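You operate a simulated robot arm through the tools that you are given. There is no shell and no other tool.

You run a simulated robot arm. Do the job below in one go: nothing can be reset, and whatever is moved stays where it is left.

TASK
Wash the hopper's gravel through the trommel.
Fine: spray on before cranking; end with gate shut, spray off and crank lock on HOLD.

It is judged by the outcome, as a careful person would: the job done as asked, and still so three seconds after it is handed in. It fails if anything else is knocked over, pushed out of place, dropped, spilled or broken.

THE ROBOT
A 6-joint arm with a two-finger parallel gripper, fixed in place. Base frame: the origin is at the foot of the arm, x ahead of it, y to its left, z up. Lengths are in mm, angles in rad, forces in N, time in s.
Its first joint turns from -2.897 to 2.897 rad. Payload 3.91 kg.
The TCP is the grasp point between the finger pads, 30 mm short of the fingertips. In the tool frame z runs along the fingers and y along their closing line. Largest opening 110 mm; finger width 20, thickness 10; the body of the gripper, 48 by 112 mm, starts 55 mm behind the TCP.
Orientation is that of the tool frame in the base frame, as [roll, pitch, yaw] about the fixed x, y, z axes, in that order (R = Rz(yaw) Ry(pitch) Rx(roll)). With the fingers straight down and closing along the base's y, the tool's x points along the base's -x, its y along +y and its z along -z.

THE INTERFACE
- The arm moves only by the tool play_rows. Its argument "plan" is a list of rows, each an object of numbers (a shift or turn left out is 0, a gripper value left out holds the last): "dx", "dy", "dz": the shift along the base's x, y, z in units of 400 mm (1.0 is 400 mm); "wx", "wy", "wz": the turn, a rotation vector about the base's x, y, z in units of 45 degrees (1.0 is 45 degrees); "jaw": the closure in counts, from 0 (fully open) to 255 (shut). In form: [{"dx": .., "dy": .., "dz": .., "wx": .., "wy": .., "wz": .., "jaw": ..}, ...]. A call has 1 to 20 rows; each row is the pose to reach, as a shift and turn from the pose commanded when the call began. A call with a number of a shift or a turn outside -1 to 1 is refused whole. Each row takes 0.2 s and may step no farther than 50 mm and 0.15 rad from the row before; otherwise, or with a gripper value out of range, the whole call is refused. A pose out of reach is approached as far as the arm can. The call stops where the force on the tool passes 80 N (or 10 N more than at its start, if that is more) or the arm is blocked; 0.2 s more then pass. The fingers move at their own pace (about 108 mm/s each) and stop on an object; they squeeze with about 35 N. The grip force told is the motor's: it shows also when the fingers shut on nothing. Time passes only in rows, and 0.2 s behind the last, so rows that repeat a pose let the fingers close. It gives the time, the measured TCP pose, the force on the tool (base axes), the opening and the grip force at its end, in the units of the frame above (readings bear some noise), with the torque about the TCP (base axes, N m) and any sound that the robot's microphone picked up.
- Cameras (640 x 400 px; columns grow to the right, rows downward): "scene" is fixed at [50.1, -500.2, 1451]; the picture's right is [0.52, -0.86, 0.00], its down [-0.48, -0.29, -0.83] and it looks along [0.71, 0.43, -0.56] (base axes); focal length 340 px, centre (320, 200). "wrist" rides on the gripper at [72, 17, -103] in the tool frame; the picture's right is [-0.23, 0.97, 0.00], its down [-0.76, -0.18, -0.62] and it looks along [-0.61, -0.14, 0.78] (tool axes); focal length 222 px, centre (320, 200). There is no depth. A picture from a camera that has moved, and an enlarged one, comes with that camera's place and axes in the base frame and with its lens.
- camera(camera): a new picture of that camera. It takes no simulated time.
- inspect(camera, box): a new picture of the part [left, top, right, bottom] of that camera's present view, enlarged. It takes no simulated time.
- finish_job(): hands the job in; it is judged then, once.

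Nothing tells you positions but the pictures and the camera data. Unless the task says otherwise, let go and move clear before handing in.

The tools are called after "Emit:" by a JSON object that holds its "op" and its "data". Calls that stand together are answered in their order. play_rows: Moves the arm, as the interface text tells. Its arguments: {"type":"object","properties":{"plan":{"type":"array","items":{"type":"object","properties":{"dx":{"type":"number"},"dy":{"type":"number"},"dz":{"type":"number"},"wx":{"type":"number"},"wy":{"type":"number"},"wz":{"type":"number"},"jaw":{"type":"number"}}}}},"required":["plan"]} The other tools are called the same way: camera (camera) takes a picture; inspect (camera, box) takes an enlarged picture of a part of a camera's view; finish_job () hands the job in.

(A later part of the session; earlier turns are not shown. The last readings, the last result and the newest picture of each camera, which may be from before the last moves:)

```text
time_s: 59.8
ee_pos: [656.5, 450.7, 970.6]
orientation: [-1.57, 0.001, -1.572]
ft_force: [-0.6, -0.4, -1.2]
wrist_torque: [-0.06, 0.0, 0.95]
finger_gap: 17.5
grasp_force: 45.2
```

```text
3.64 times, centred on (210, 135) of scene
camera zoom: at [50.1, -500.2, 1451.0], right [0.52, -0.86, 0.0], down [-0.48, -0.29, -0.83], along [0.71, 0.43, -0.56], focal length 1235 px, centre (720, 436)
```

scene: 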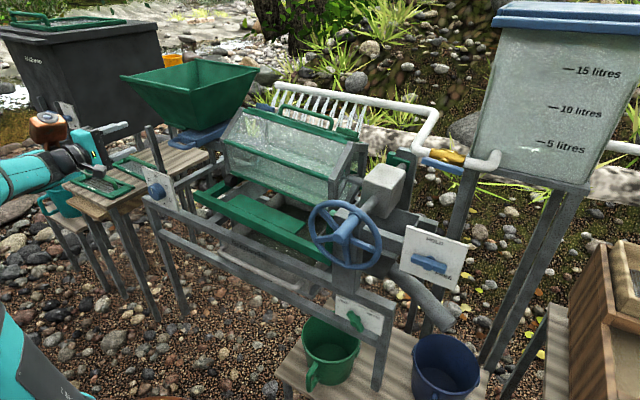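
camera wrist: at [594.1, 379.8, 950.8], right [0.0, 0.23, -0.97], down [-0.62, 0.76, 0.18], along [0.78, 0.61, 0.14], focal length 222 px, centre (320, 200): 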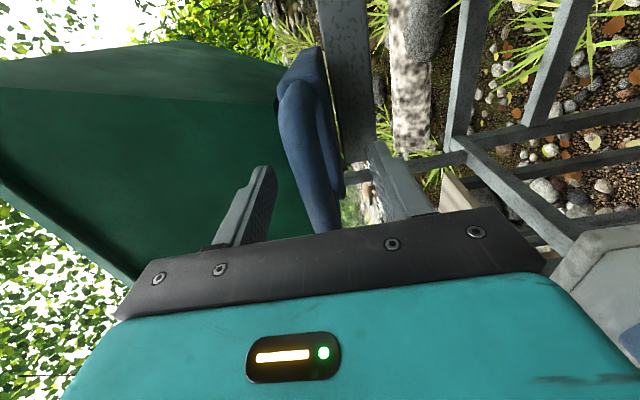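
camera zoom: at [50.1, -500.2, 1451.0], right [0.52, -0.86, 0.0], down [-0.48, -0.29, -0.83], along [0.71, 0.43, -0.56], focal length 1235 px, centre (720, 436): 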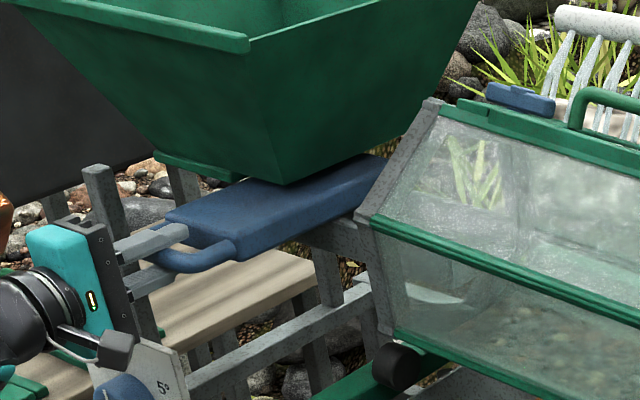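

The gate is sliding easily. I'll keep pulling.

Emit:
{"op": "play_rows", "data": {"plan": [{"dx": -0.025}, {"dx": -0.05}, {"dx": -0.075}, {"dx": -0.1}, {"dx": -0.1}]}}

Emit:
{"op": "inspect", "data": {"camera": "scene", "box": [130, 50, 370, 210]}}

```text
time_s: 61.0
ee_pos: [618.7, 453.1, 971.3]
orientation: [-1.571, 0.002, -1.571]
ft_force: [35.3, -8.9, 5.9]
wrist_torque: [-0.05, -0.02, -0.25]
finger_gap: 17.4
grasp_force: 44.9
```

```text
2.50 times, centred on (250, 130) of scene
camera zoom: at [50.1, -500.2, 1451.0], right [0.52, -0.86, 0.0], down [-0.48, -0.29, -0.83], along [0.71, 0.43, -0.56], focal length 849 px, centre (495, 375)
```

zoom: 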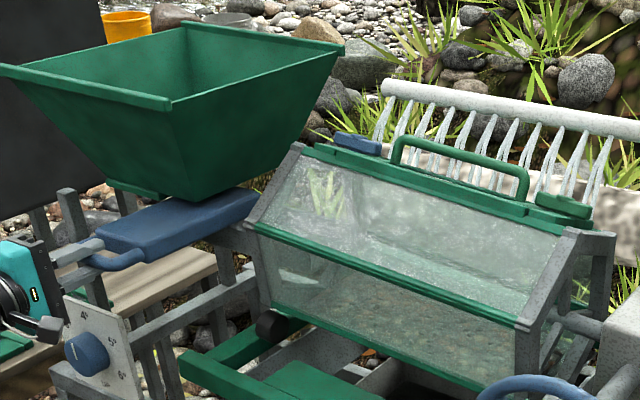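

The gate reached its end stop, about 78 mm out, and gravel is showing in the drum. I'll release the handle, back away and check.

Emit:
{"op": "play_rows", "data": {"plan": [{"dx": 0.008}, {"dx": 0.008, "jaw": 130}, {"dx": 0.008, "jaw": 110}, {"dx": 0.008}, {"dx": -0.1}, {"dx": -0.2}, {"dx": -0.3}, {"dx": -0.3}]}}

Emit:
{"op": "camera", "data": {"camera": "scene"}}

Emit:
{"op": "inspect", "data": {"camera": "scene", "box": [200, 90, 400, 260]}}

Emit:
{"op": "inspect", "data": {"camera": "scene", "box": [130, 50, 290, 190]}}

Emit:
{"op": "camera", "data": {"camera": "wrist"}}

```text
time_s: 62.8
ee_pos: [493.8, 451.6, 969.0]
orientation: [-1.571, 0.002, -1.57]
ft_force: [0.2, 0.8, -0.8]
wrist_torque: [0.0, 0.01, 0.0]
finger_gap: 62.5
grasp_force: 0.1
```

```text
taken
```

scene: 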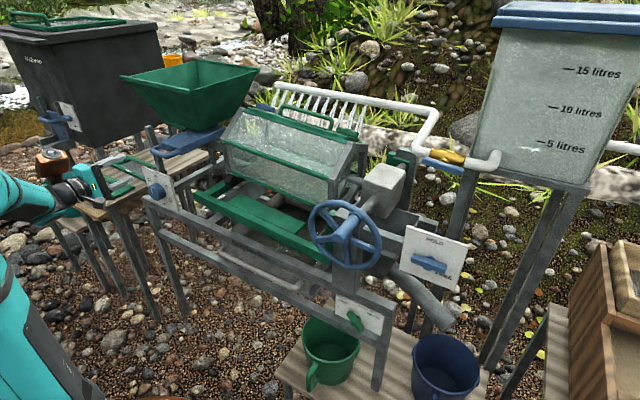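

```text
2.35 times, centred on (300, 175) of scene
camera zoom: at [50.1, -500.2, 1451.0], right [0.52, -0.86, 0.0], down [-0.48, -0.29, -0.83], along [0.71, 0.43, -0.56], focal length 799 px, centre (367, 259)
```

zoom: 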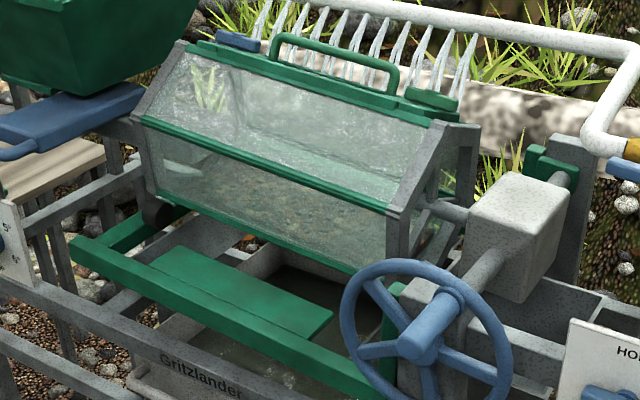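

```text
2.86 times, centred on (210, 120) of scene
camera zoom: at [50.1, -500.2, 1451.0], right [0.52, -0.86, 0.0], down [-0.48, -0.29, -0.83], along [0.71, 0.43, -0.56], focal length 970 px, centre (634, 429)
```

zoom: 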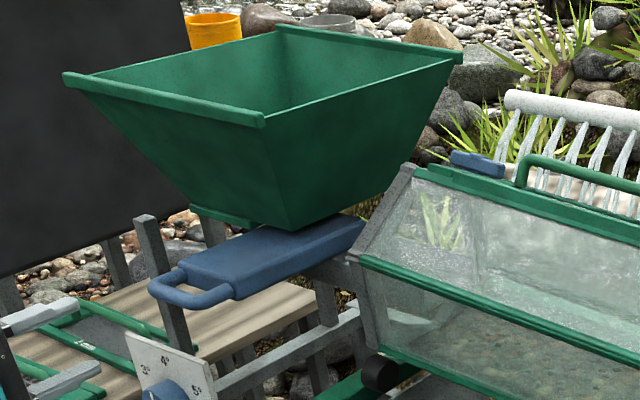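

```text
taken
camera wrist: at [389.2, 380.3, 952.9], right [0.0, 0.23, -0.97], down [-0.62, 0.76, 0.18], along [0.78, 0.61, 0.14], focal length 222 px, centre (320, 200)
```

wrist: 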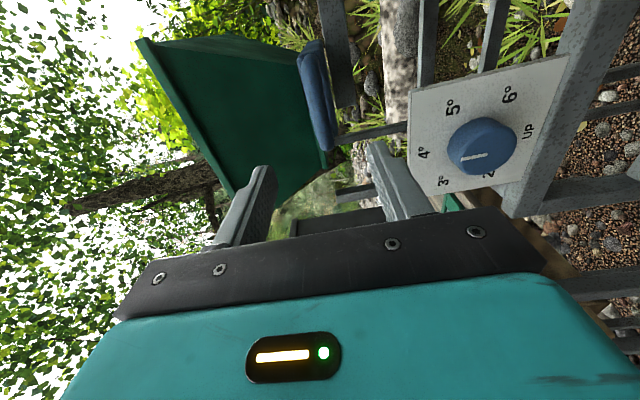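

The hopper gate is open and gravel is in the drum. The wheel has turned slightly under its own weight. I'll close the fingers and move across to the crank.

Emit:
{"op": "play_rows", "data": {"plan": [{"jaw": 255, "dx": -0.03, "dz": 0.03}, {"dx": -0.06, "dz": 0.06, "dy": -0.1}, {"dx": -0.06, "dz": 0.08, "dy": -0.21}, {"dx": -0.06, "dz": 0.08, "dy": -0.32}, {"dx": -0.06, "dz": 0.08, "dy": -0.43}, {"dx": -0.06, "dz": 0.08, "dy": -0.54}, {"dx": -0.06, "dz": 0.08, "dy": -0.65}, {"dx": -0.06, "dz": 0.08, "dy": -0.76}, {"dx": -0.06, "dz": 0.08, "dy": -0.87}, {"dx": -0.06, "dz": 0.08, "dy": -0.98}, {"dx": -0.06, "dz": 0.08, "dy": -0.98}]}}

Emit:
{"op": "camera", "data": {"camera": "wrist"}}

Emit:
{"op": "camera", "data": {"camera": "scene"}}

```text
time_s: 65.2
ee_pos: [472.4, 57.7, 1004.1]
orientation: [-1.571, 0.003, -1.572]
ft_force: [-0.7, -0.4, -0.8]
wrist_torque: [-0.03, 0.0, -0.01]
finger_gap: 0.0
grasp_force: 35.4
```

```text
taken
camera wrist: at [368.2, -13.4, 987.3], right [0.0, 0.23, -0.97], down [-0.62, 0.76, 0.18], along [0.78, 0.61, 0.14], focal length 222 px, centre (320, 200)
```

wrist: 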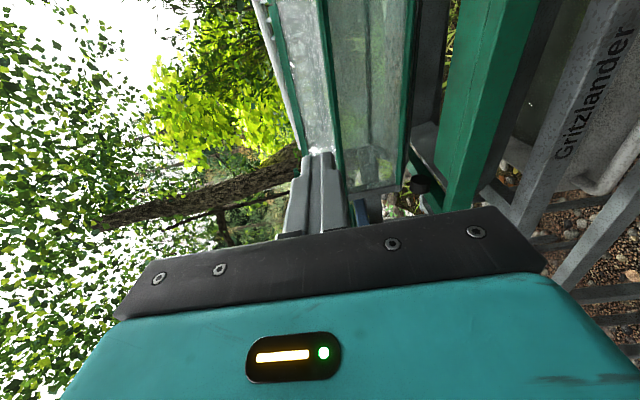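

```text
taken
```

scene: 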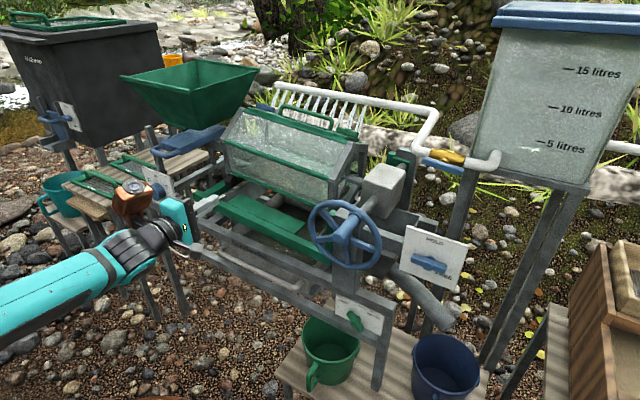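

Emit:
{"op": "inspect", "data": {"camera": "scene", "box": [295, 185, 415, 285]}}

Emit:
{"op": "inspect", "data": {"camera": "scene", "box": [215, 100, 375, 220]}}

Emit:
{"op": "inspect", "data": {"camera": "wrist", "box": [250, 0, 450, 220]}}

```text
4.00 times, centred on (355, 235) of scene
camera zoom: at [50.1, -500.2, 1451.0], right [0.52, -0.86, 0.0], down [-0.48, -0.29, -0.83], along [0.71, 0.43, -0.56], focal length 1359 px, centre (180, 60)
```

zoom: 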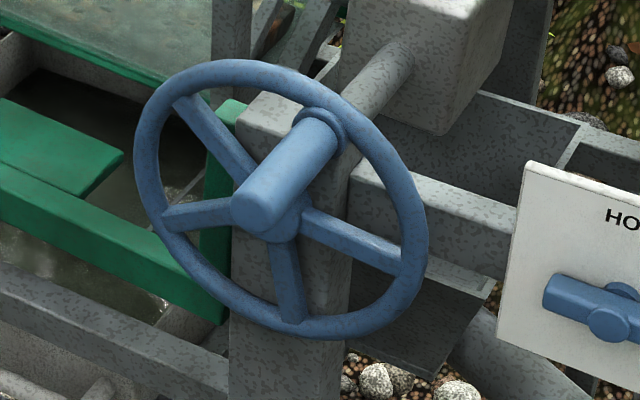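

```text
3.33 times, centred on (295, 160) of scene
camera zoom: at [50.1, -500.2, 1451.0], right [0.52, -0.86, 0.0], down [-0.48, -0.29, -0.83], along [0.71, 0.43, -0.56], focal length 1132 px, centre (403, 333)
```

zoom: 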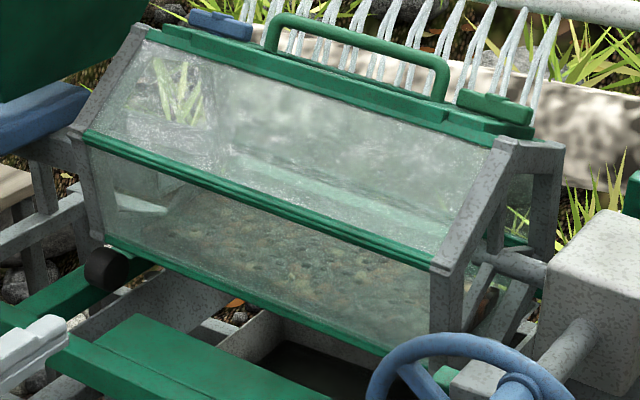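

```text
1.82 times, centred on (350, 110) of wrist
camera zoom: at [368.2, -13.4, 987.3], right [0.0, 0.23, -0.97], down [-0.62, 0.76, 0.18], along [0.78, 0.61, 0.14], focal length 404 px, centre (266, 364)
```

zoom: 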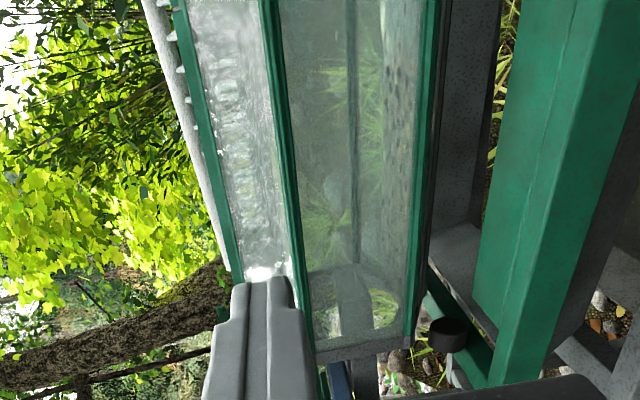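

The gravel is visible at the bottom of the drum. I'll go in front of the wheel for a precise look at the handle.

Emit:
{"op": "play_rows", "data": {"plan": [{"dy": -0.1}, {"dy": -0.2}, {"dy": -0.3}, {"dy": -0.4}, {"dy": -0.5}, {"dy": -0.6}, {"dy": -0.7}, {"dy": -0.8, "dz": -0.05}, {"dy": -0.8175, "dz": -0.1}, {"dy": -0.8175, "dz": -0.1}]}}

Emit:
{"op": "camera", "data": {"camera": "wrist"}}

Emit:
{"op": "inspect", "data": {"camera": "scene", "box": [285, 175, 425, 295]}}

```text
time_s: 67.4
ee_pos: [473.9, 19.3, 1005.0]
orientation: [-1.572, 0.004, -1.572]
ft_force: [-0.7, -0.9, 0.6]
wrist_torque: [-0.02, -0.03, -0.01]
finger_gap: 0.1
grasp_force: 35.2
out of reach, approached as far as the arm can: row 2, 3, 4, 5, 6, 7, 8, 9, 10
```

```text
taken
camera wrist: at [369.4, -52.3, 986.3], right [0.0, 0.23, -0.97], down [-0.62, 0.76, 0.18], along [0.78, 0.6, 0.14], focal length 222 px, centre (320, 200)
```

wrist: 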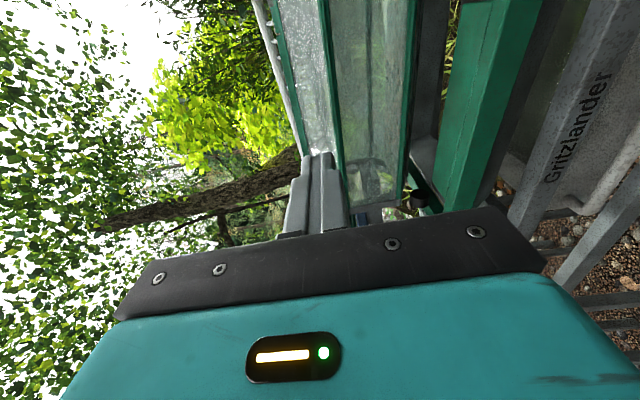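

```text
3.33 times, centred on (355, 235) of scene
camera zoom: at [50.1, -500.2, 1451.0], right [0.52, -0.86, 0.0], down [-0.48, -0.29, -0.83], along [0.71, 0.43, -0.56], focal length 1132 px, centre (203, 83)
```

zoom: 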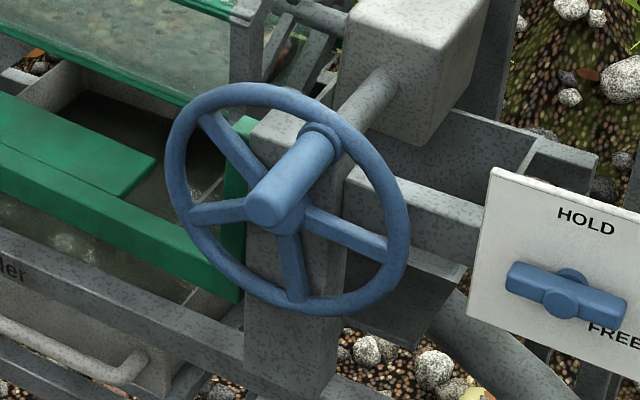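

A wrist joint limit blocks this roll further right. I'll roll the tool back 90° about its axis, which unwinds it, and continue to the crank that way.

Emit:
{"op": "play_rows", "data": {"plan": [{"wx": 0.17}, {"wx": 0.34}, {"wx": 0.51}, {"wx": 0.68}, {"wx": 0.85}, {"wx": 1.0}, {"wx": 1.0}]}}

Emit:
{"op": "play_rows", "data": {"plan": [{"wx": 0.17}, {"wx": 0.34}, {"wx": 0.51}, {"wx": 0.68}, {"wx": 0.85}, {"wx": 1.0}, {"wx": 1.0}]}}

Emit:
{"op": "play_rows", "data": {"plan": [{"dy": -0.1}, {"dy": -0.2}, {"dy": -0.3}, {"dy": -0.4}, {"dy": -0.4}]}}

Emit:
{"op": "camera", "data": {"camera": "wrist"}}

Emit:
{"op": "camera", "data": {"camera": "scene"}}

```text
time_s: 69.0
ee_pos: [475.8, 22.7, 1008.9]
orientation: [-1.571, 0.786, -1.571]
ft_force: [-0.3, 0.2, -0.3]
wrist_torque: [0.01, -0.03, 0.02]
finger_gap: 0.0
grasp_force: 35.7
```

```text
time_s: 70.6
ee_pos: [474.9, 22.4, 1008.4]
orientation: [1.761, 1.571, 1.762]
ft_force: [-0.5, 0.7, 0.5]
wrist_torque: [0.02, -0.01, 0.01]
finger_gap: 0.0
grasp_force: 34.9
```

```text
time_s: 71.8
ee_pos: [476.1, 17.3, 1009.6]
orientation: [2.511, 1.569, 2.505]
ft_force: [-0.3, 0.6, 0.2]
wrist_torque: [0.0, 0.0, -0.04]
finger_gap: 0.0
grasp_force: 34.9
out of reach, approached as far as the arm can: row 1, 2, 3, 4, 5
```

```text
taken
camera wrist: at [370.8, 35.5, 937.1], right [0.01, 0.97, 0.23], down [-0.62, -0.17, 0.76], along [0.78, -0.15, 0.61], focal length 222 px, centre (320, 200)
```

wrist: 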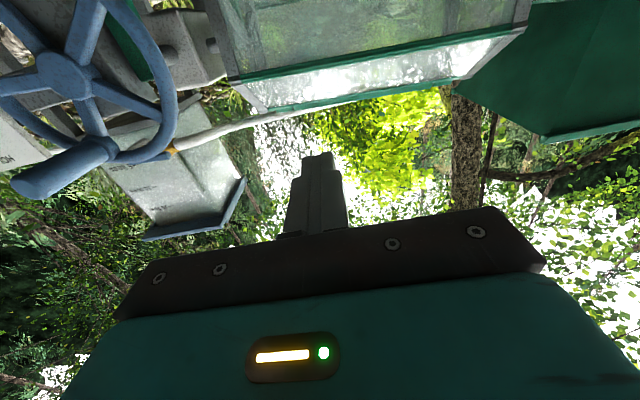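

```text
taken
```

scene: 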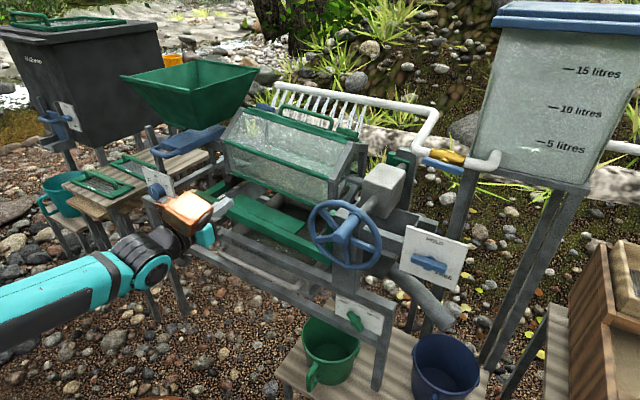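

The block is a wrist-straight singularity near y≈0 at this height. I'll rise so the forearm slopes up, cross over, then come down in front of the wheel.

Emit:
{"op": "play_rows", "data": {"plan": [{"dz": 0.1}, {"dz": 0.2}, {"dz": 0.3}, {"dz": 0.4}, {"dz": 0.45}, {"dz": 0.45, "dy": -0.08}, {"dz": 0.45, "dy": -0.16}, {"dz": 0.45, "dy": -0.24}, {"dz": 0.45, "dy": -0.32}, {"dz": 0.45, "dy": -0.4}, {"dz": 0.45, "dy": -0.4}]}}

```text
time_s: 74.2
ee_pos: [473.1, -147.6, 1187.0]
orientation: [1.888, 1.569, 1.89]
ft_force: [0.4, 0.1, -0.1]
wrist_torque: [0.01, 0.01, 0.03]
finger_gap: 0.0
grasp_force: 35.5
out of reach, approached as far as the arm can: row 6
```

Emit:
{"op": "play_rows", "data": {"plan": [{"dy": -0.05, "dz": -0.08}, {"dy": -0.1, "dz": -0.16}, {"dy": -0.1, "dz": -0.27}, {"dy": -0.1, "dz": -0.38}, {"dy": -0.1, "dz": -0.46}, {"dy": -0.1, "dz": -0.46}]}}

Emit:
{"op": "camera", "data": {"camera": "wrist"}}

Emit:
{"op": "camera", "data": {"camera": "scene"}}

Emit:
{"op": "inspect", "data": {"camera": "scene", "box": [285, 175, 425, 295]}}

```text
time_s: 75.6
ee_pos: [474.9, -189.8, 1003.9]
orientation: [1.637, 1.569, 1.632]
ft_force: [0.8, 0.4, 0.5]
wrist_torque: [-0.03, 0.03, -0.02]
finger_gap: 0.0
grasp_force: 35.5
```

```text
taken
camera wrist: at [370.0, -171.4, 931.2], right [0.0, 0.97, 0.23], down [-0.62, -0.18, 0.76], along [0.78, -0.14, 0.61], focal length 222 px, centre (320, 200)
```

wrist: 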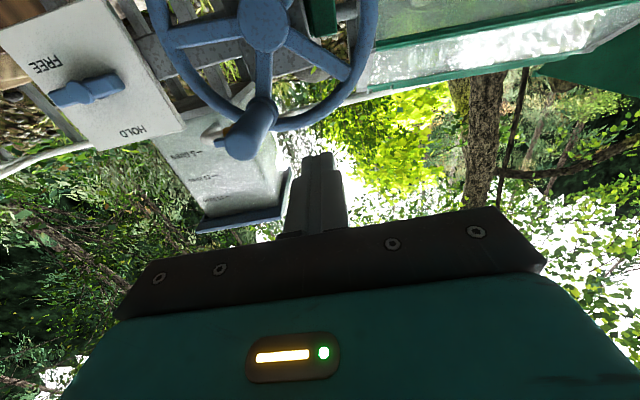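

```text
taken
```

scene: 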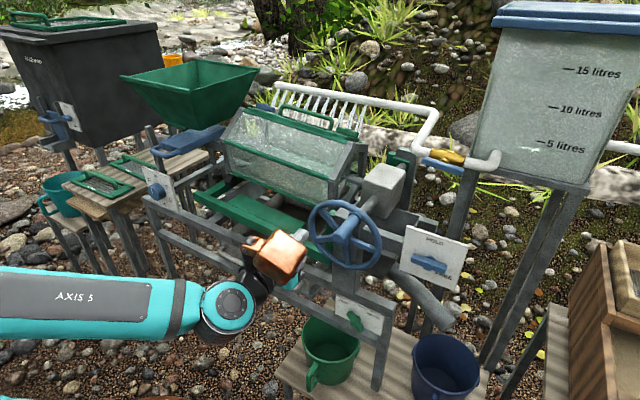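

```text
3.33 times, centred on (355, 235) of scene
camera zoom: at [50.1, -500.2, 1451.0], right [0.52, -0.86, 0.0], down [-0.48, -0.29, -0.83], along [0.71, 0.43, -0.56], focal length 1132 px, centre (203, 83)
```

zoom: 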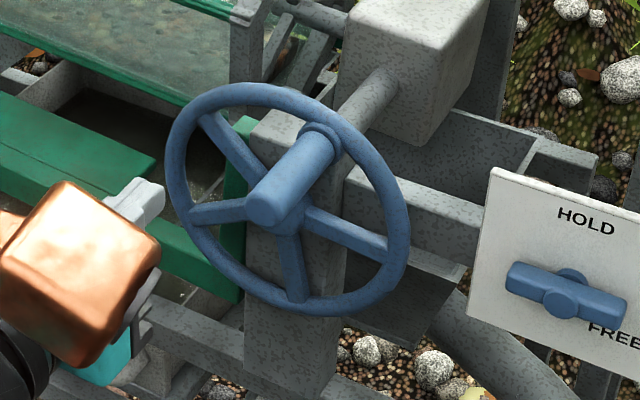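

Emit:
{"op": "inspect", "data": {"camera": "wrist", "box": [140, 0, 400, 180]}}

```text
2.22 times, centred on (270, 90) of wrist
camera zoom: at [370.0, -171.4, 931.2], right [0.0, 0.97, 0.23], down [-0.62, -0.18, 0.76], along [0.78, -0.14, 0.61], focal length 494 px, centre (431, 444)
```

zoom: 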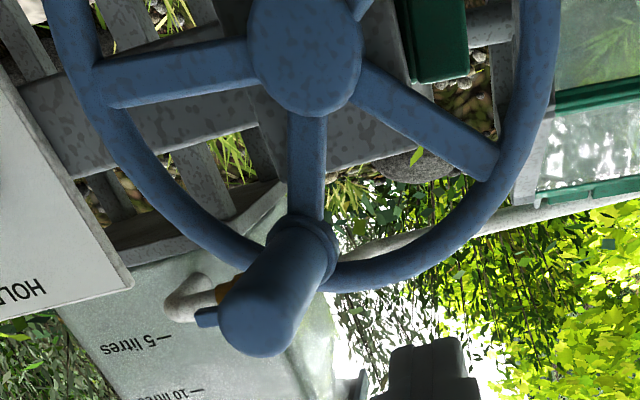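

The wheel centre is about (y -220, z 920), and the handle is about 23° clockwise from the top at x 537–612. I'll insert the closed fingers beside the handle and push it around clockwise, starting gently.

Emit:
{"op": "play_rows", "data": {"plan": [{"dx": 0.1, "dy": -0.02, "dz": -0.008}, {"dx": 0.2, "dy": -0.03, "dz": -0.008}, {"dx": 0.2125, "dy": -0.03, "dz": -0.008}, {"dx": 0.2125, "dy": -0.03, "dz": -0.008}]}}

Emit:
{"op": "inspect", "data": {"camera": "scene", "box": [285, 175, 425, 295]}}

Emit:
{"op": "camera", "data": {"camera": "wrist"}}

```text
time_s: 76.6
ee_pos: [561.0, -200.2, 1000.4]
orientation: [1.967, 1.568, 1.968]
ft_force: [-0.7, -0.4, 0.1]
wrist_torque: [0.02, -0.01, 0.02]
finger_gap: 0.0
grasp_force: 35.4
```

```text
3.33 times, centred on (355, 235) of scene
camera zoom: at [50.1, -500.2, 1451.0], right [0.52, -0.86, 0.0], down [-0.48, -0.29, -0.83], along [0.71, 0.43, -0.56], focal length 1132 px, centre (203, 83)
```

zoom: 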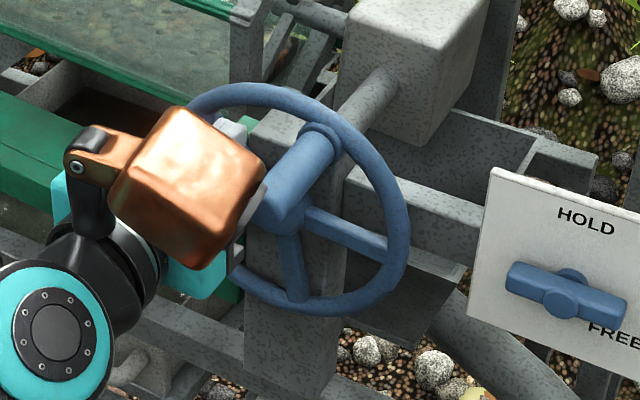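

```text
taken
camera wrist: at [455.7, -181.5, 927.7], right [0.0, 0.97, 0.23], down [-0.62, -0.18, 0.76], along [0.78, -0.14, 0.61], focal length 222 px, centre (320, 200)
```

wrist: 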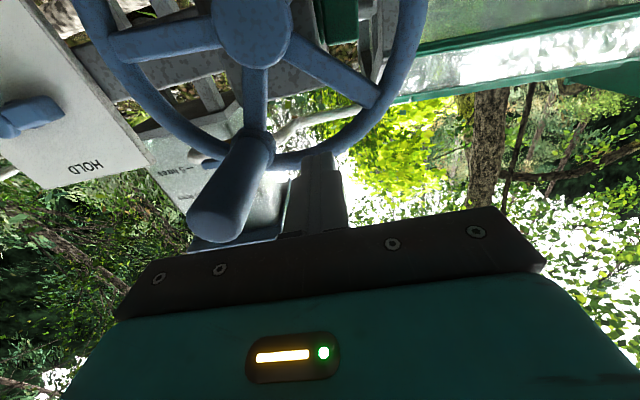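

Emit:
{"op": "play_rows", "data": {"plan": [{"dy": -0.0525, "dz": 0.0}, {"dy": -0.0872, "dz": -0.003}, {"dy": -0.1209, "dz": -0.0121}, {"dy": -0.1672, "dz": -0.0362}, {"dy": -0.2057, "dz": -0.0714}, {"dy": -0.2338, "dz": -0.1155}, {"dy": -0.2495, "dz": -0.1653}, {"dy": -0.2517, "dz": -0.2174}]}}

Emit:
{"op": "camera", "data": {"camera": "scene"}}

Emit:
{"op": "inspect", "data": {"camera": "scene", "box": [285, 175, 425, 295]}}

Emit:
{"op": "camera", "data": {"camera": "wrist"}}

```text
time_s: 78.4
ee_pos: [559.6, -298.7, 911.1]
orientation: [1.952, 1.569, 1.948]
ft_force: [-0.1, -0.2, -0.1]
wrist_torque: [0.02, 0.02, -0.01]
finger_gap: 0.0
grasp_force: 35.4
```

```text
taken
```

scene: 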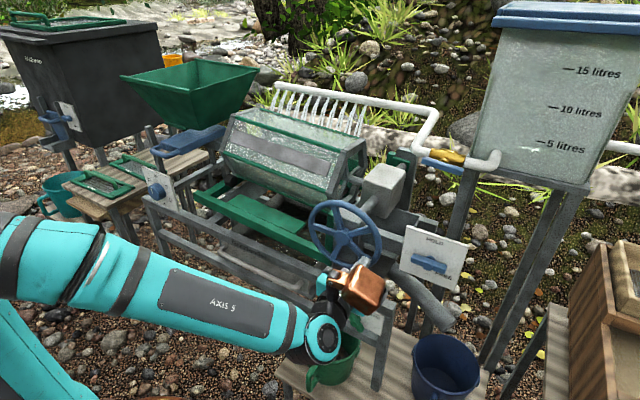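

```text
3.33 times, centred on (355, 235) of scene
camera zoom: at [50.1, -500.2, 1451.0], right [0.52, -0.86, 0.0], down [-0.48, -0.29, -0.83], along [0.71, 0.43, -0.56], focal length 1132 px, centre (203, 83)
```

zoom: 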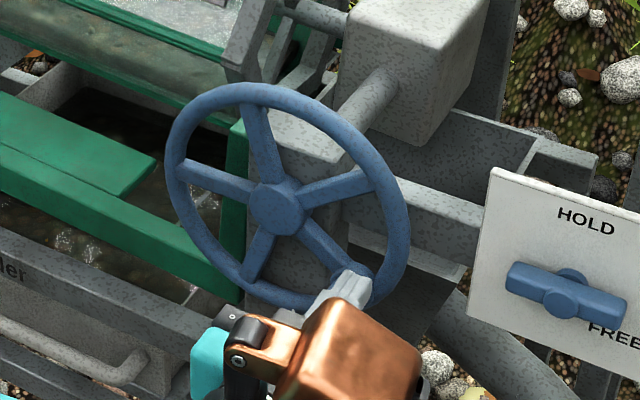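

```text
taken
camera wrist: at [454.7, -280.7, 838.8], right [0.0, 0.97, 0.23], down [-0.62, -0.18, 0.76], along [0.78, -0.14, 0.61], focal length 222 px, centre (320, 200)
```

wrist: 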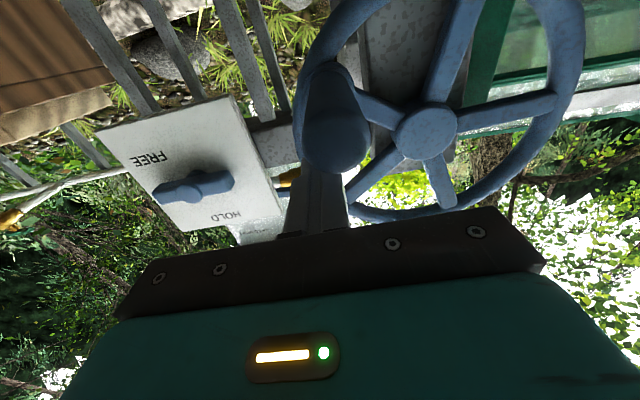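

The wheel turns freely and the drum follows. I'll continue with a full turn.

Emit:
{"op": "play_rows", "data": {"plan": [{"dy": 0.0113, "dz": -0.0509}, {"dy": 0.046, "dz": -0.1111}, {"dy": 0.0993, "dz": -0.1557}, {"dy": 0.1645, "dz": -0.1795}, {"dy": 0.234, "dz": -0.1795}, {"dy": 0.2993, "dz": -0.1557}, {"dy": 0.3525, "dz": -0.1111}, {"dy": 0.3872, "dz": -0.0509}, {"dy": 0.3993, "dz": 0.0175}, {"dy": 0.3872, "dz": 0.086}, {"dy": 0.3525, "dz": 0.146}, {"dy": 0.2993, "dz": 0.1907}, {"dy": 0.234, "dz": 0.2145}, {"dy": 0.1645, "dz": 0.2145}, {"dy": 0.0993, "dz": 0.1907}, {"dy": 0.046, "dz": 0.146}, {"dy": 0.0113, "dz": 0.086}, {"dy": -0.0007, "dz": 0.0175}, {"dy": 0.0, "dz": 0.0}]}}

Emit:
{"op": "camera", "data": {"camera": "scene"}}

Emit:
{"op": "inspect", "data": {"camera": "scene", "box": [205, 95, 405, 245]}}

```text
time_s: 82.4
ee_pos: [560.6, -298.4, 916.3]
orientation: [1.997, 1.568, 1.998]
ft_force: [0.3, -0.3, -1.2]
wrist_torque: [-0.03, -0.04, -0.01]
finger_gap: 0.0
grasp_force: 35.0
out of reach, approached as far as the arm can: row 5, 6, 7, 8
```

```text
taken
```

scene: 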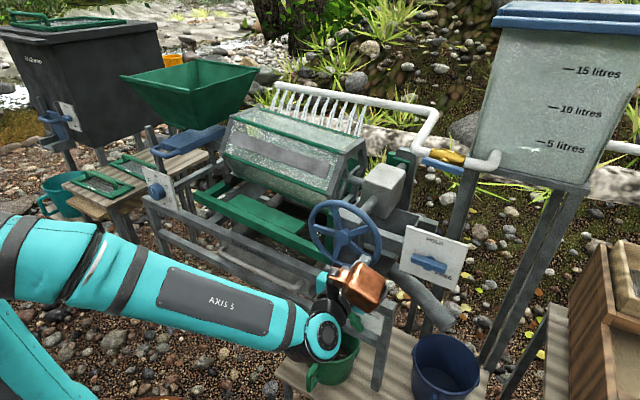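

```text
2.67 times, centred on (305, 170) of scene
camera zoom: at [50.1, -500.2, 1451.0], right [0.52, -0.86, 0.0], down [-0.48, -0.29, -0.83], along [0.71, 0.43, -0.56], focal length 906 px, centre (360, 280)
```

zoom: 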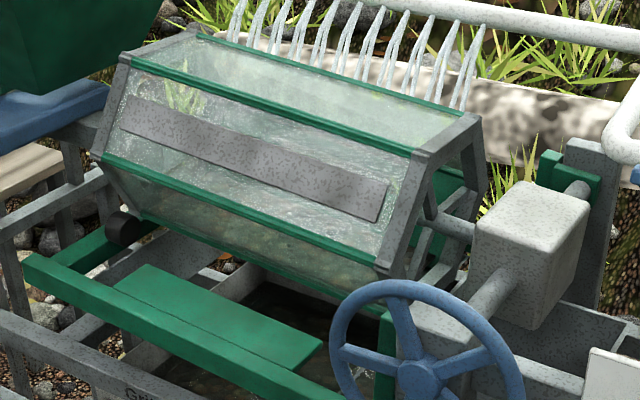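

Emit:
{"op": "camera", "data": {"camera": "wrist"}}

Emit:
{"op": "inspect", "data": {"camera": "scene", "box": [285, 175, 425, 295]}}

```text
taken
camera wrist: at [455.8, -280.2, 843.1], right [0.0, 0.97, 0.23], down [-0.62, -0.18, 0.76], along [0.78, -0.14, 0.61], focal length 222 px, centre (320, 200)
```

wrist: 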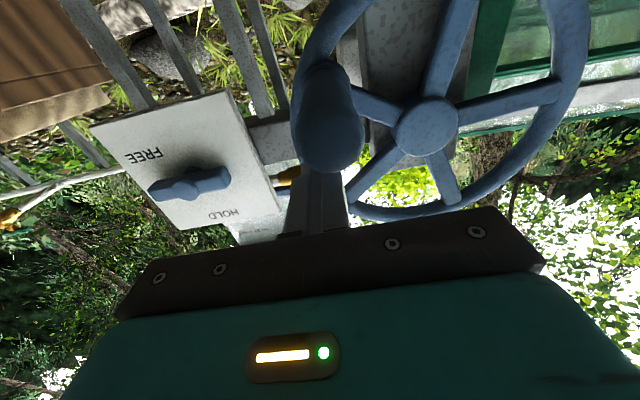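

```text
3.33 times, centred on (355, 235) of scene
camera zoom: at [50.1, -500.2, 1451.0], right [0.52, -0.86, 0.0], down [-0.48, -0.29, -0.83], along [0.71, 0.43, -0.56], focal length 1132 px, centre (203, 83)
```

zoom: 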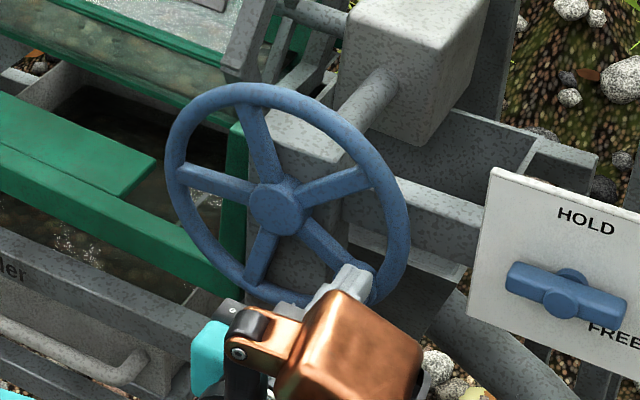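

The wheel seems to have completed a turn, but the lower-left part of the circle was reported as slightly out of reach. I'll step there and see how far off it gets.

Emit:
{"op": "play_rows", "data": {"plan": [{"dy": 0.0113, "dz": -0.0509}, {"dy": 0.046, "dz": -0.1111}, {"dy": 0.0993, "dz": -0.1557}, {"dy": 0.1645, "dz": -0.1795}, {"dy": 0.234, "dz": -0.1795}, {"dy": 0.2993, "dz": -0.1557}]}}

Emit:
{"op": "camera", "data": {"camera": "wrist"}}

Emit:
{"op": "inspect", "data": {"camera": "scene", "box": [205, 95, 405, 295]}}

```text
time_s: 83.8
ee_pos: [567.8, -185.2, 860.4]
orientation: [2.427, 1.57, 2.425]
ft_force: [0.8, -0.6, -0.3]
wrist_torque: [0.0, 0.03, -0.01]
finger_gap: 0.0
grasp_force: 35.4
out of reach, approached as far as the arm can: row 5, 6
```

```text
taken
camera wrist: at [462.9, -167.1, 787.0], right [0.0, 0.97, 0.23], down [-0.62, -0.18, 0.76], along [0.78, -0.14, 0.61], focal length 222 px, centre (320, 200)
```

wrist: 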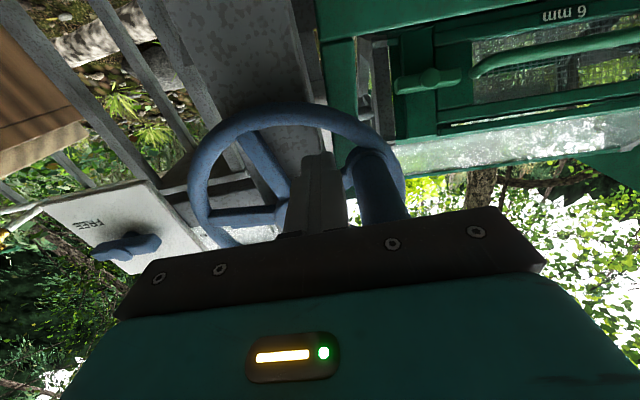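

```text
2.00 times, centred on (305, 195) of scene
camera zoom: at [50.1, -500.2, 1451.0], right [0.52, -0.86, 0.0], down [-0.48, -0.29, -0.83], along [0.71, 0.43, -0.56], focal length 679 px, centre (350, 210)
```

zoom: 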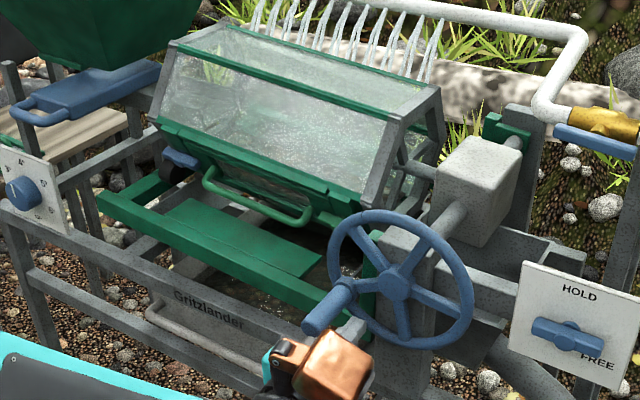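

The finger stays close to its target (within about 10 mm) and the handle leads properly. The drum turns 1:1 with the wheel. I'll keep cranking full turns.

Emit:
{"op": "play_rows", "data": {"plan": [{"dx": -0.006, "dy": 0.0637, "dz": 0.0205}, {"dx": -0.012, "dy": 0.0985, "dz": 0.0805}, {"dx": -0.012, "dy": 0.1105, "dz": 0.149}, {"dx": -0.012, "dy": 0.0985, "dz": 0.2175}, {"dx": -0.012, "dy": 0.0637, "dz": 0.2775}, {"dx": -0.012, "dy": 0.0105, "dz": 0.3222}, {"dx": -0.012, "dy": -0.0548, "dz": 0.346}, {"dx": -0.012, "dy": -0.1243, "dz": 0.346}, {"dx": -0.012, "dy": -0.1895, "dz": 0.3222}, {"dx": -0.012, "dy": -0.2428, "dz": 0.2775}, {"dx": -0.012, "dy": -0.2775, "dz": 0.2175}, {"dx": -0.012, "dy": -0.2895, "dz": 0.149}, {"dx": -0.012, "dy": -0.2775, "dz": 0.0805}, {"dx": -0.012, "dy": -0.2428, "dz": 0.0205}, {"dx": -0.012, "dy": -0.1895, "dz": -0.0243}, {"dx": -0.006, "dy": -0.1243, "dz": -0.048}, {"dx": 0.0, "dy": -0.0548, "dz": -0.048}, {"dx": 0.0, "dy": 0.0, "dz": -0.0243}]}}

Emit:
{"op": "camera", "data": {"camera": "scene"}}

Emit:
{"op": "inspect", "data": {"camera": "scene", "box": [205, 95, 405, 295]}}

```text
time_s: 87.6
ee_pos: [570.4, -190.2, 851.0]
orientation: [2.715, 1.567, 2.714]
ft_force: [0.1, -0.3, -0.6]
wrist_torque: [-0.03, 0.0, 0.0]
finger_gap: 0.3
grasp_force: 34.8
out of reach, approached as far as the arm can: row 1, 18
```

```text
taken
```

scene: 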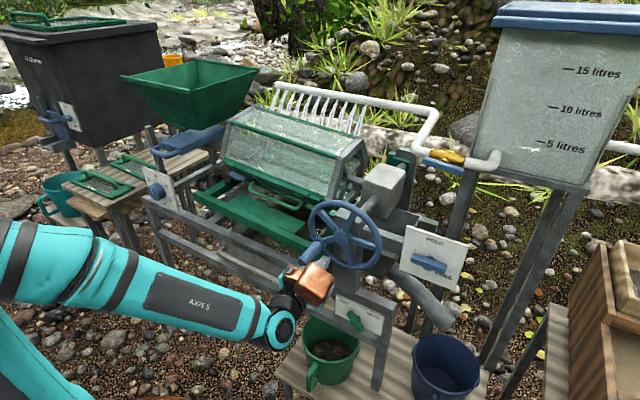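

```text
2.00 times, centred on (305, 195) of scene
camera zoom: at [50.1, -500.2, 1451.0], right [0.52, -0.86, 0.0], down [-0.48, -0.29, -0.83], along [0.71, 0.43, -0.56], focal length 679 px, centre (350, 210)
```

zoom: 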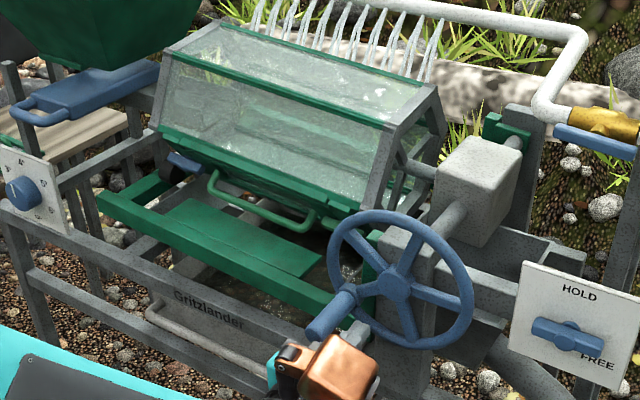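

The green KEEP bucket is starting to fill with gravel. I'll check it and the drum.

Emit:
{"op": "inspect", "data": {"camera": "scene", "box": [290, 300, 490, 400]}}

Emit:
{"op": "inspect", "data": {"camera": "scene", "box": [215, 95, 375, 205]}}

Emit:
{"op": "inspect", "data": {"camera": "scene", "box": [480, 20, 640, 200]}}

```text
3.20 times, centred on (390, 350) of scene
camera zoom: at [50.1, -500.2, 1451.0], right [0.52, -0.86, 0.0], down [-0.48, -0.29, -0.83], along [0.71, 0.43, -0.56], focal length 1087 px, centre (96, -280)
```

zoom: 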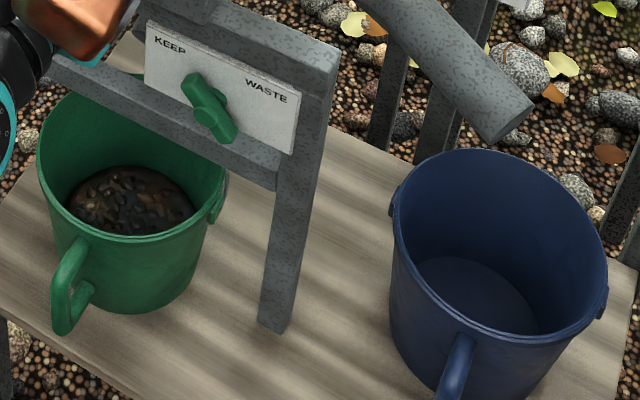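

```text
3.64 times, centred on (295, 150) of scene
camera zoom: at [50.1, -500.2, 1451.0], right [0.52, -0.86, 0.0], down [-0.48, -0.29, -0.83], along [0.71, 0.43, -0.56], focal length 1235 px, centre (411, 382)
```

zoom: 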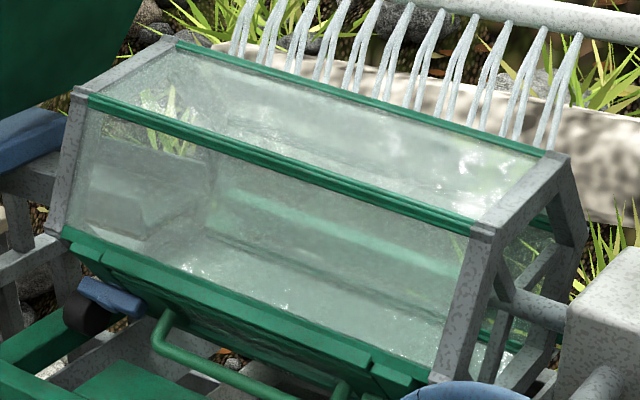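

```text
2.22 times, centred on (560, 110) of scene
camera zoom: at [50.1, -500.2, 1451.0], right [0.52, -0.86, 0.0], down [-0.48, -0.29, -0.83], along [0.71, 0.43, -0.56], focal length 755 px, centre (-213, 400)
```

zoom: 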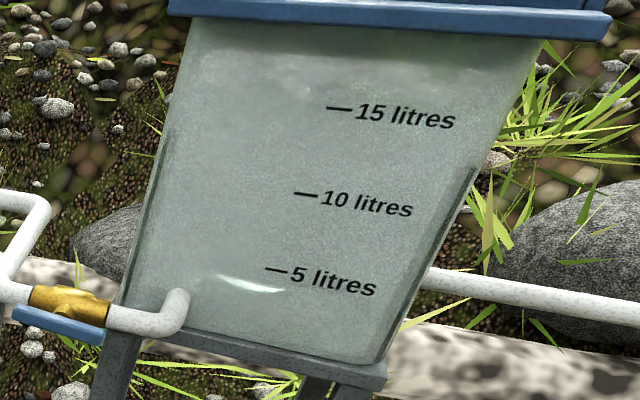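

Fines are collecting in the green bucket as intended. I'll keep cranking, two turns per call.

Emit:
{"op": "play_rows", "data": {"plan": [{"dx": -0.004, "dy": 0.0962, "dz": 0.0725}, {"dx": -0.01, "dy": 0.1219, "dz": 0.1934}, {"dx": -0.016, "dy": 0.0716, "dz": 0.3063}, {"dx": -0.02, "dy": -0.0354, "dz": 0.3681}, {"dx": -0.02, "dy": -0.1583, "dz": 0.3552}, {"dx": -0.02, "dy": -0.2502, "dz": 0.2725}, {"dx": -0.02, "dy": -0.2759, "dz": 0.1516}, {"dx": -0.02, "dy": -0.2256, "dz": 0.0387}, {"dx": -0.012, "dy": -0.1186, "dz": -0.0231}, {"dx": 0.0, "dy": 0.0, "dz": 0.0}, {"dx": -0.004, "dy": 0.0962, "dz": 0.0725}, {"dx": -0.01, "dy": 0.1219, "dz": 0.1934}, {"dx": -0.016, "dy": 0.0716, "dz": 0.3063}, {"dx": -0.02, "dy": -0.0354, "dz": 0.3681}, {"dx": -0.02, "dy": -0.1583, "dz": 0.3552}, {"dx": -0.02, "dy": -0.2502, "dz": 0.2725}, {"dx": -0.02, "dy": -0.2759, "dz": 0.1516}, {"dx": -0.02, "dy": -0.2256, "dz": 0.0387}, {"dx": -0.012, "dy": -0.1186, "dz": -0.0231}, {"dx": 0.0, "dy": 0.0, "dz": 0.0}]}}

Emit:
{"op": "camera", "data": {"camera": "scene"}}

Emit:
{"op": "inspect", "data": {"camera": "scene", "box": [205, 95, 405, 295]}}

Emit:
{"op": "inspect", "data": {"camera": "scene", "box": [290, 300, 490, 400]}}

```text
time_s: 91.8
ee_pos: [573.4, -186.8, 851.8]
orientation: [2.521, 1.568, 2.521]
ft_force: [0.8, -0.1, -0.3]
wrist_torque: [0.02, 0.01, -0.02]
finger_gap: 0.0
grasp_force: 35.4
out of reach, approached as far as the arm can: row 1
```

```text
taken
```

scene: 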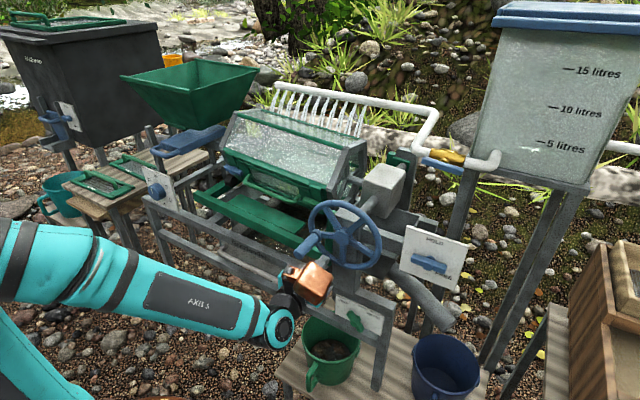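

```text
2.00 times, centred on (305, 195) of scene
camera zoom: at [50.1, -500.2, 1451.0], right [0.52, -0.86, 0.0], down [-0.48, -0.29, -0.83], along [0.71, 0.43, -0.56], focal length 679 px, centre (350, 210)
```

zoom: 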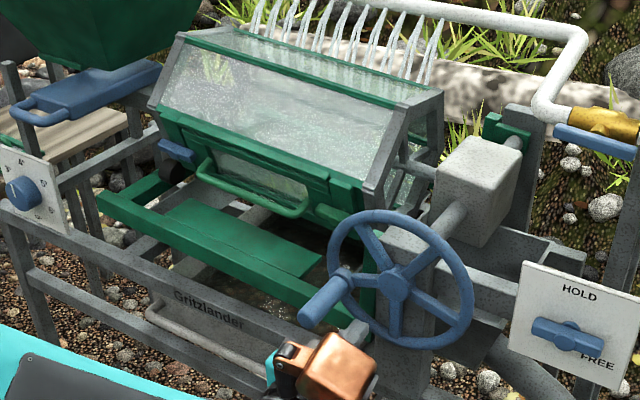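

```text
3.20 times, centred on (390, 350) of scene
camera zoom: at [50.1, -500.2, 1451.0], right [0.52, -0.86, 0.0], down [-0.48, -0.29, -0.83], along [0.71, 0.43, -0.56], focal length 1087 px, centre (96, -280)
```

zoom: 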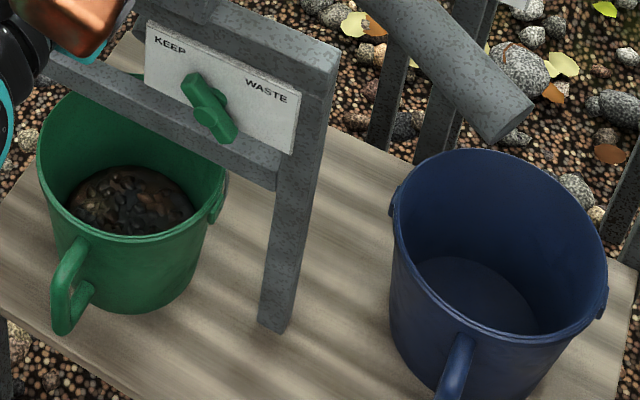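

Emit:
{"op": "play_rows", "data": {"plan": [{"dx": -0.006, "dy": 0.0877, "dz": 0.0705}, {"dx": -0.012, "dy": 0.1134, "dz": 0.1914}, {"dx": -0.018, "dy": 0.0631, "dz": 0.3043}, {"dx": -0.0235, "dy": -0.0439, "dz": 0.3661}, {"dx": -0.0235, "dy": -0.1668, "dz": 0.3532}, {"dx": -0.0235, "dy": -0.2587, "dz": 0.2705}, {"dx": -0.0235, "dy": -0.2844, "dz": 0.1496}, {"dx": -0.0235, "dy": -0.2341, "dz": 0.0367}, {"dx": -0.018, "dy": -0.1271, "dz": -0.0251}, {"dx": -0.012, "dy": -0.0085, "dz": -0.002}, {"dx": -0.012, "dy": 0.0877, "dz": 0.0705}, {"dx": -0.016, "dy": 0.1134, "dz": 0.1914}, {"dx": -0.02, "dy": 0.0631, "dz": 0.3043}, {"dx": -0.0235, "dy": -0.0439, "dz": 0.3661}, {"dx": -0.0235, "dy": -0.1668, "dz": 0.3532}, {"dx": -0.0235, "dy": -0.2587, "dz": 0.2705}, {"dx": -0.0235, "dy": -0.2844, "dz": 0.1496}, {"dx": -0.0235, "dy": -0.2341, "dz": 0.0367}, {"dx": -0.018, "dy": -0.1271, "dz": -0.0251}, {"dx": -0.012, "dy": -0.0085, "dz": -0.002}]}}

Emit:
{"op": "camera", "data": {"camera": "scene"}}

Emit:
{"op": "inspect", "data": {"camera": "scene", "box": [290, 300, 490, 400]}}

Emit:
{"op": "inspect", "data": {"camera": "scene", "box": [215, 95, 375, 205]}}

```text
time_s: 96.0
ee_pos: [569.1, -195.4, 848.0]
orientation: [2.528, 1.57, 2.528]
ft_force: [-0.2, -1.3, -0.3]
wrist_torque: [0.0, -0.03, -0.03]
finger_gap: 0.0
grasp_force: 35.1
out of reach, approached as far as the arm can: row 1, 20
```

```text
taken
```

scene: 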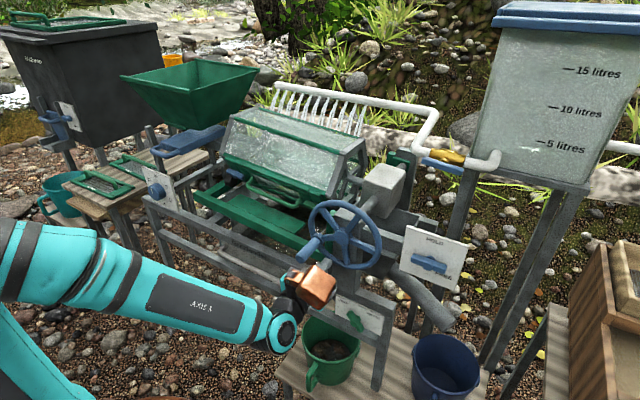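

```text
3.20 times, centred on (390, 350) of scene
camera zoom: at [50.1, -500.2, 1451.0], right [0.52, -0.86, 0.0], down [-0.48, -0.29, -0.83], along [0.71, 0.43, -0.56], focal length 1087 px, centre (96, -280)
```

zoom: 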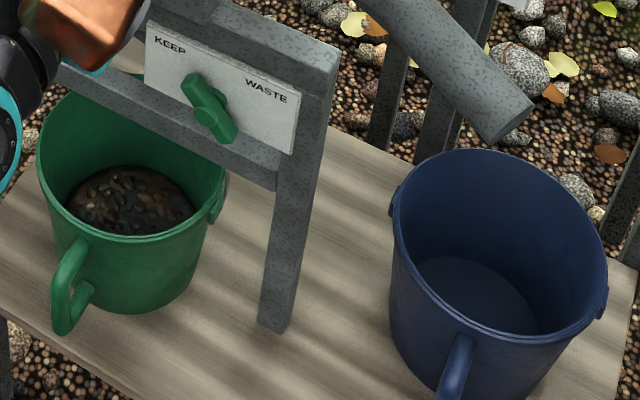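

```text
3.64 times, centred on (295, 150) of scene
camera zoom: at [50.1, -500.2, 1451.0], right [0.52, -0.86, 0.0], down [-0.48, -0.29, -0.83], along [0.71, 0.43, -0.56], focal length 1235 px, centre (411, 382)
```

zoom: 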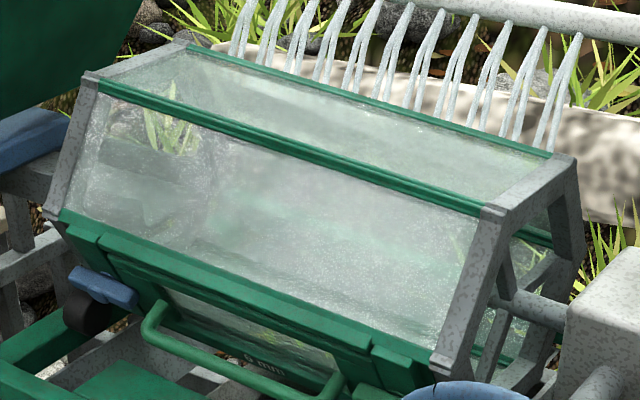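

The bucket level has stopped rising. I'll turn the drum so a clear panel faces the camera and check whether any gravel is left inside.

Emit:
{"op": "play_rows", "data": {"plan": [{"dx": -0.003, "dy": 0.0998, "dz": 0.0653}, {"dx": -0.008, "dy": 0.136, "dz": 0.18}, {"dx": -0.012, "dy": 0.1093, "dz": 0.28}, {"dx": -0.012, "dy": 0.036, "dz": 0.3532}, {"dx": -0.012, "dy": -0.0123, "dz": 0.3732}, {"dx": -0.012, "dy": -0.0123, "dz": 0.3732}]}}

Emit:
{"op": "camera", "data": {"camera": "scene"}}

Emit:
{"op": "inspect", "data": {"camera": "scene", "box": [205, 95, 385, 220]}}

Emit:
{"op": "inspect", "data": {"camera": "scene", "box": [290, 180, 490, 400]}}

```text
time_s: 97.4
ee_pos: [566.7, -198.8, 1001.7]
orientation: [2.089, 1.569, 2.088]
ft_force: [-0.4, 0.0, -1.2]
wrist_torque: [0.02, 0.02, 0.02]
finger_gap: 0.0
grasp_force: 35.1
```

```text
taken
```

scene: 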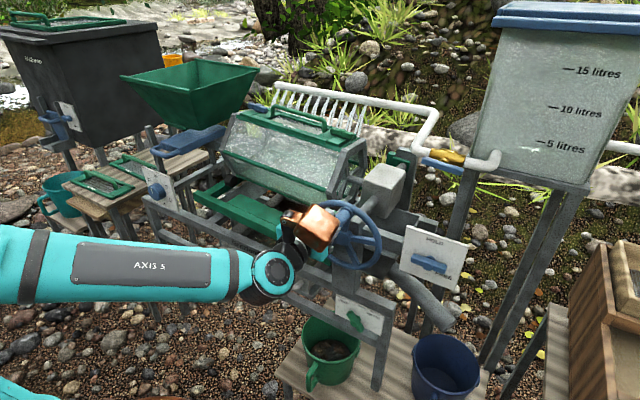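

```text
3.20 times, centred on (295, 158) of scene
camera zoom: at [50.1, -500.2, 1451.0], right [0.52, -0.86, 0.0], down [-0.48, -0.29, -0.83], along [0.71, 0.43, -0.56], focal length 1087 px, centre (400, 336)
```

zoom: 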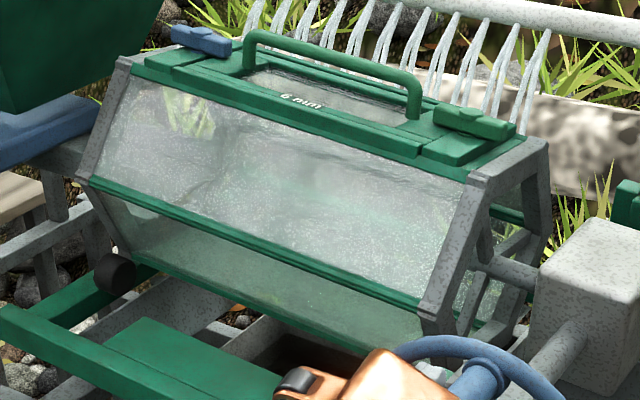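

```text
1.82 times, centred on (390, 290) of scene
camera zoom: at [50.1, -500.2, 1451.0], right [0.52, -0.86, 0.0], down [-0.48, -0.29, -0.83], along [0.71, 0.43, -0.56], focal length 618 px, centre (193, 36)
```

zoom: 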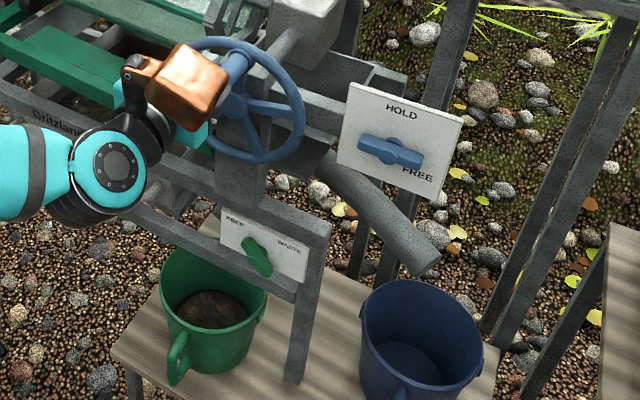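

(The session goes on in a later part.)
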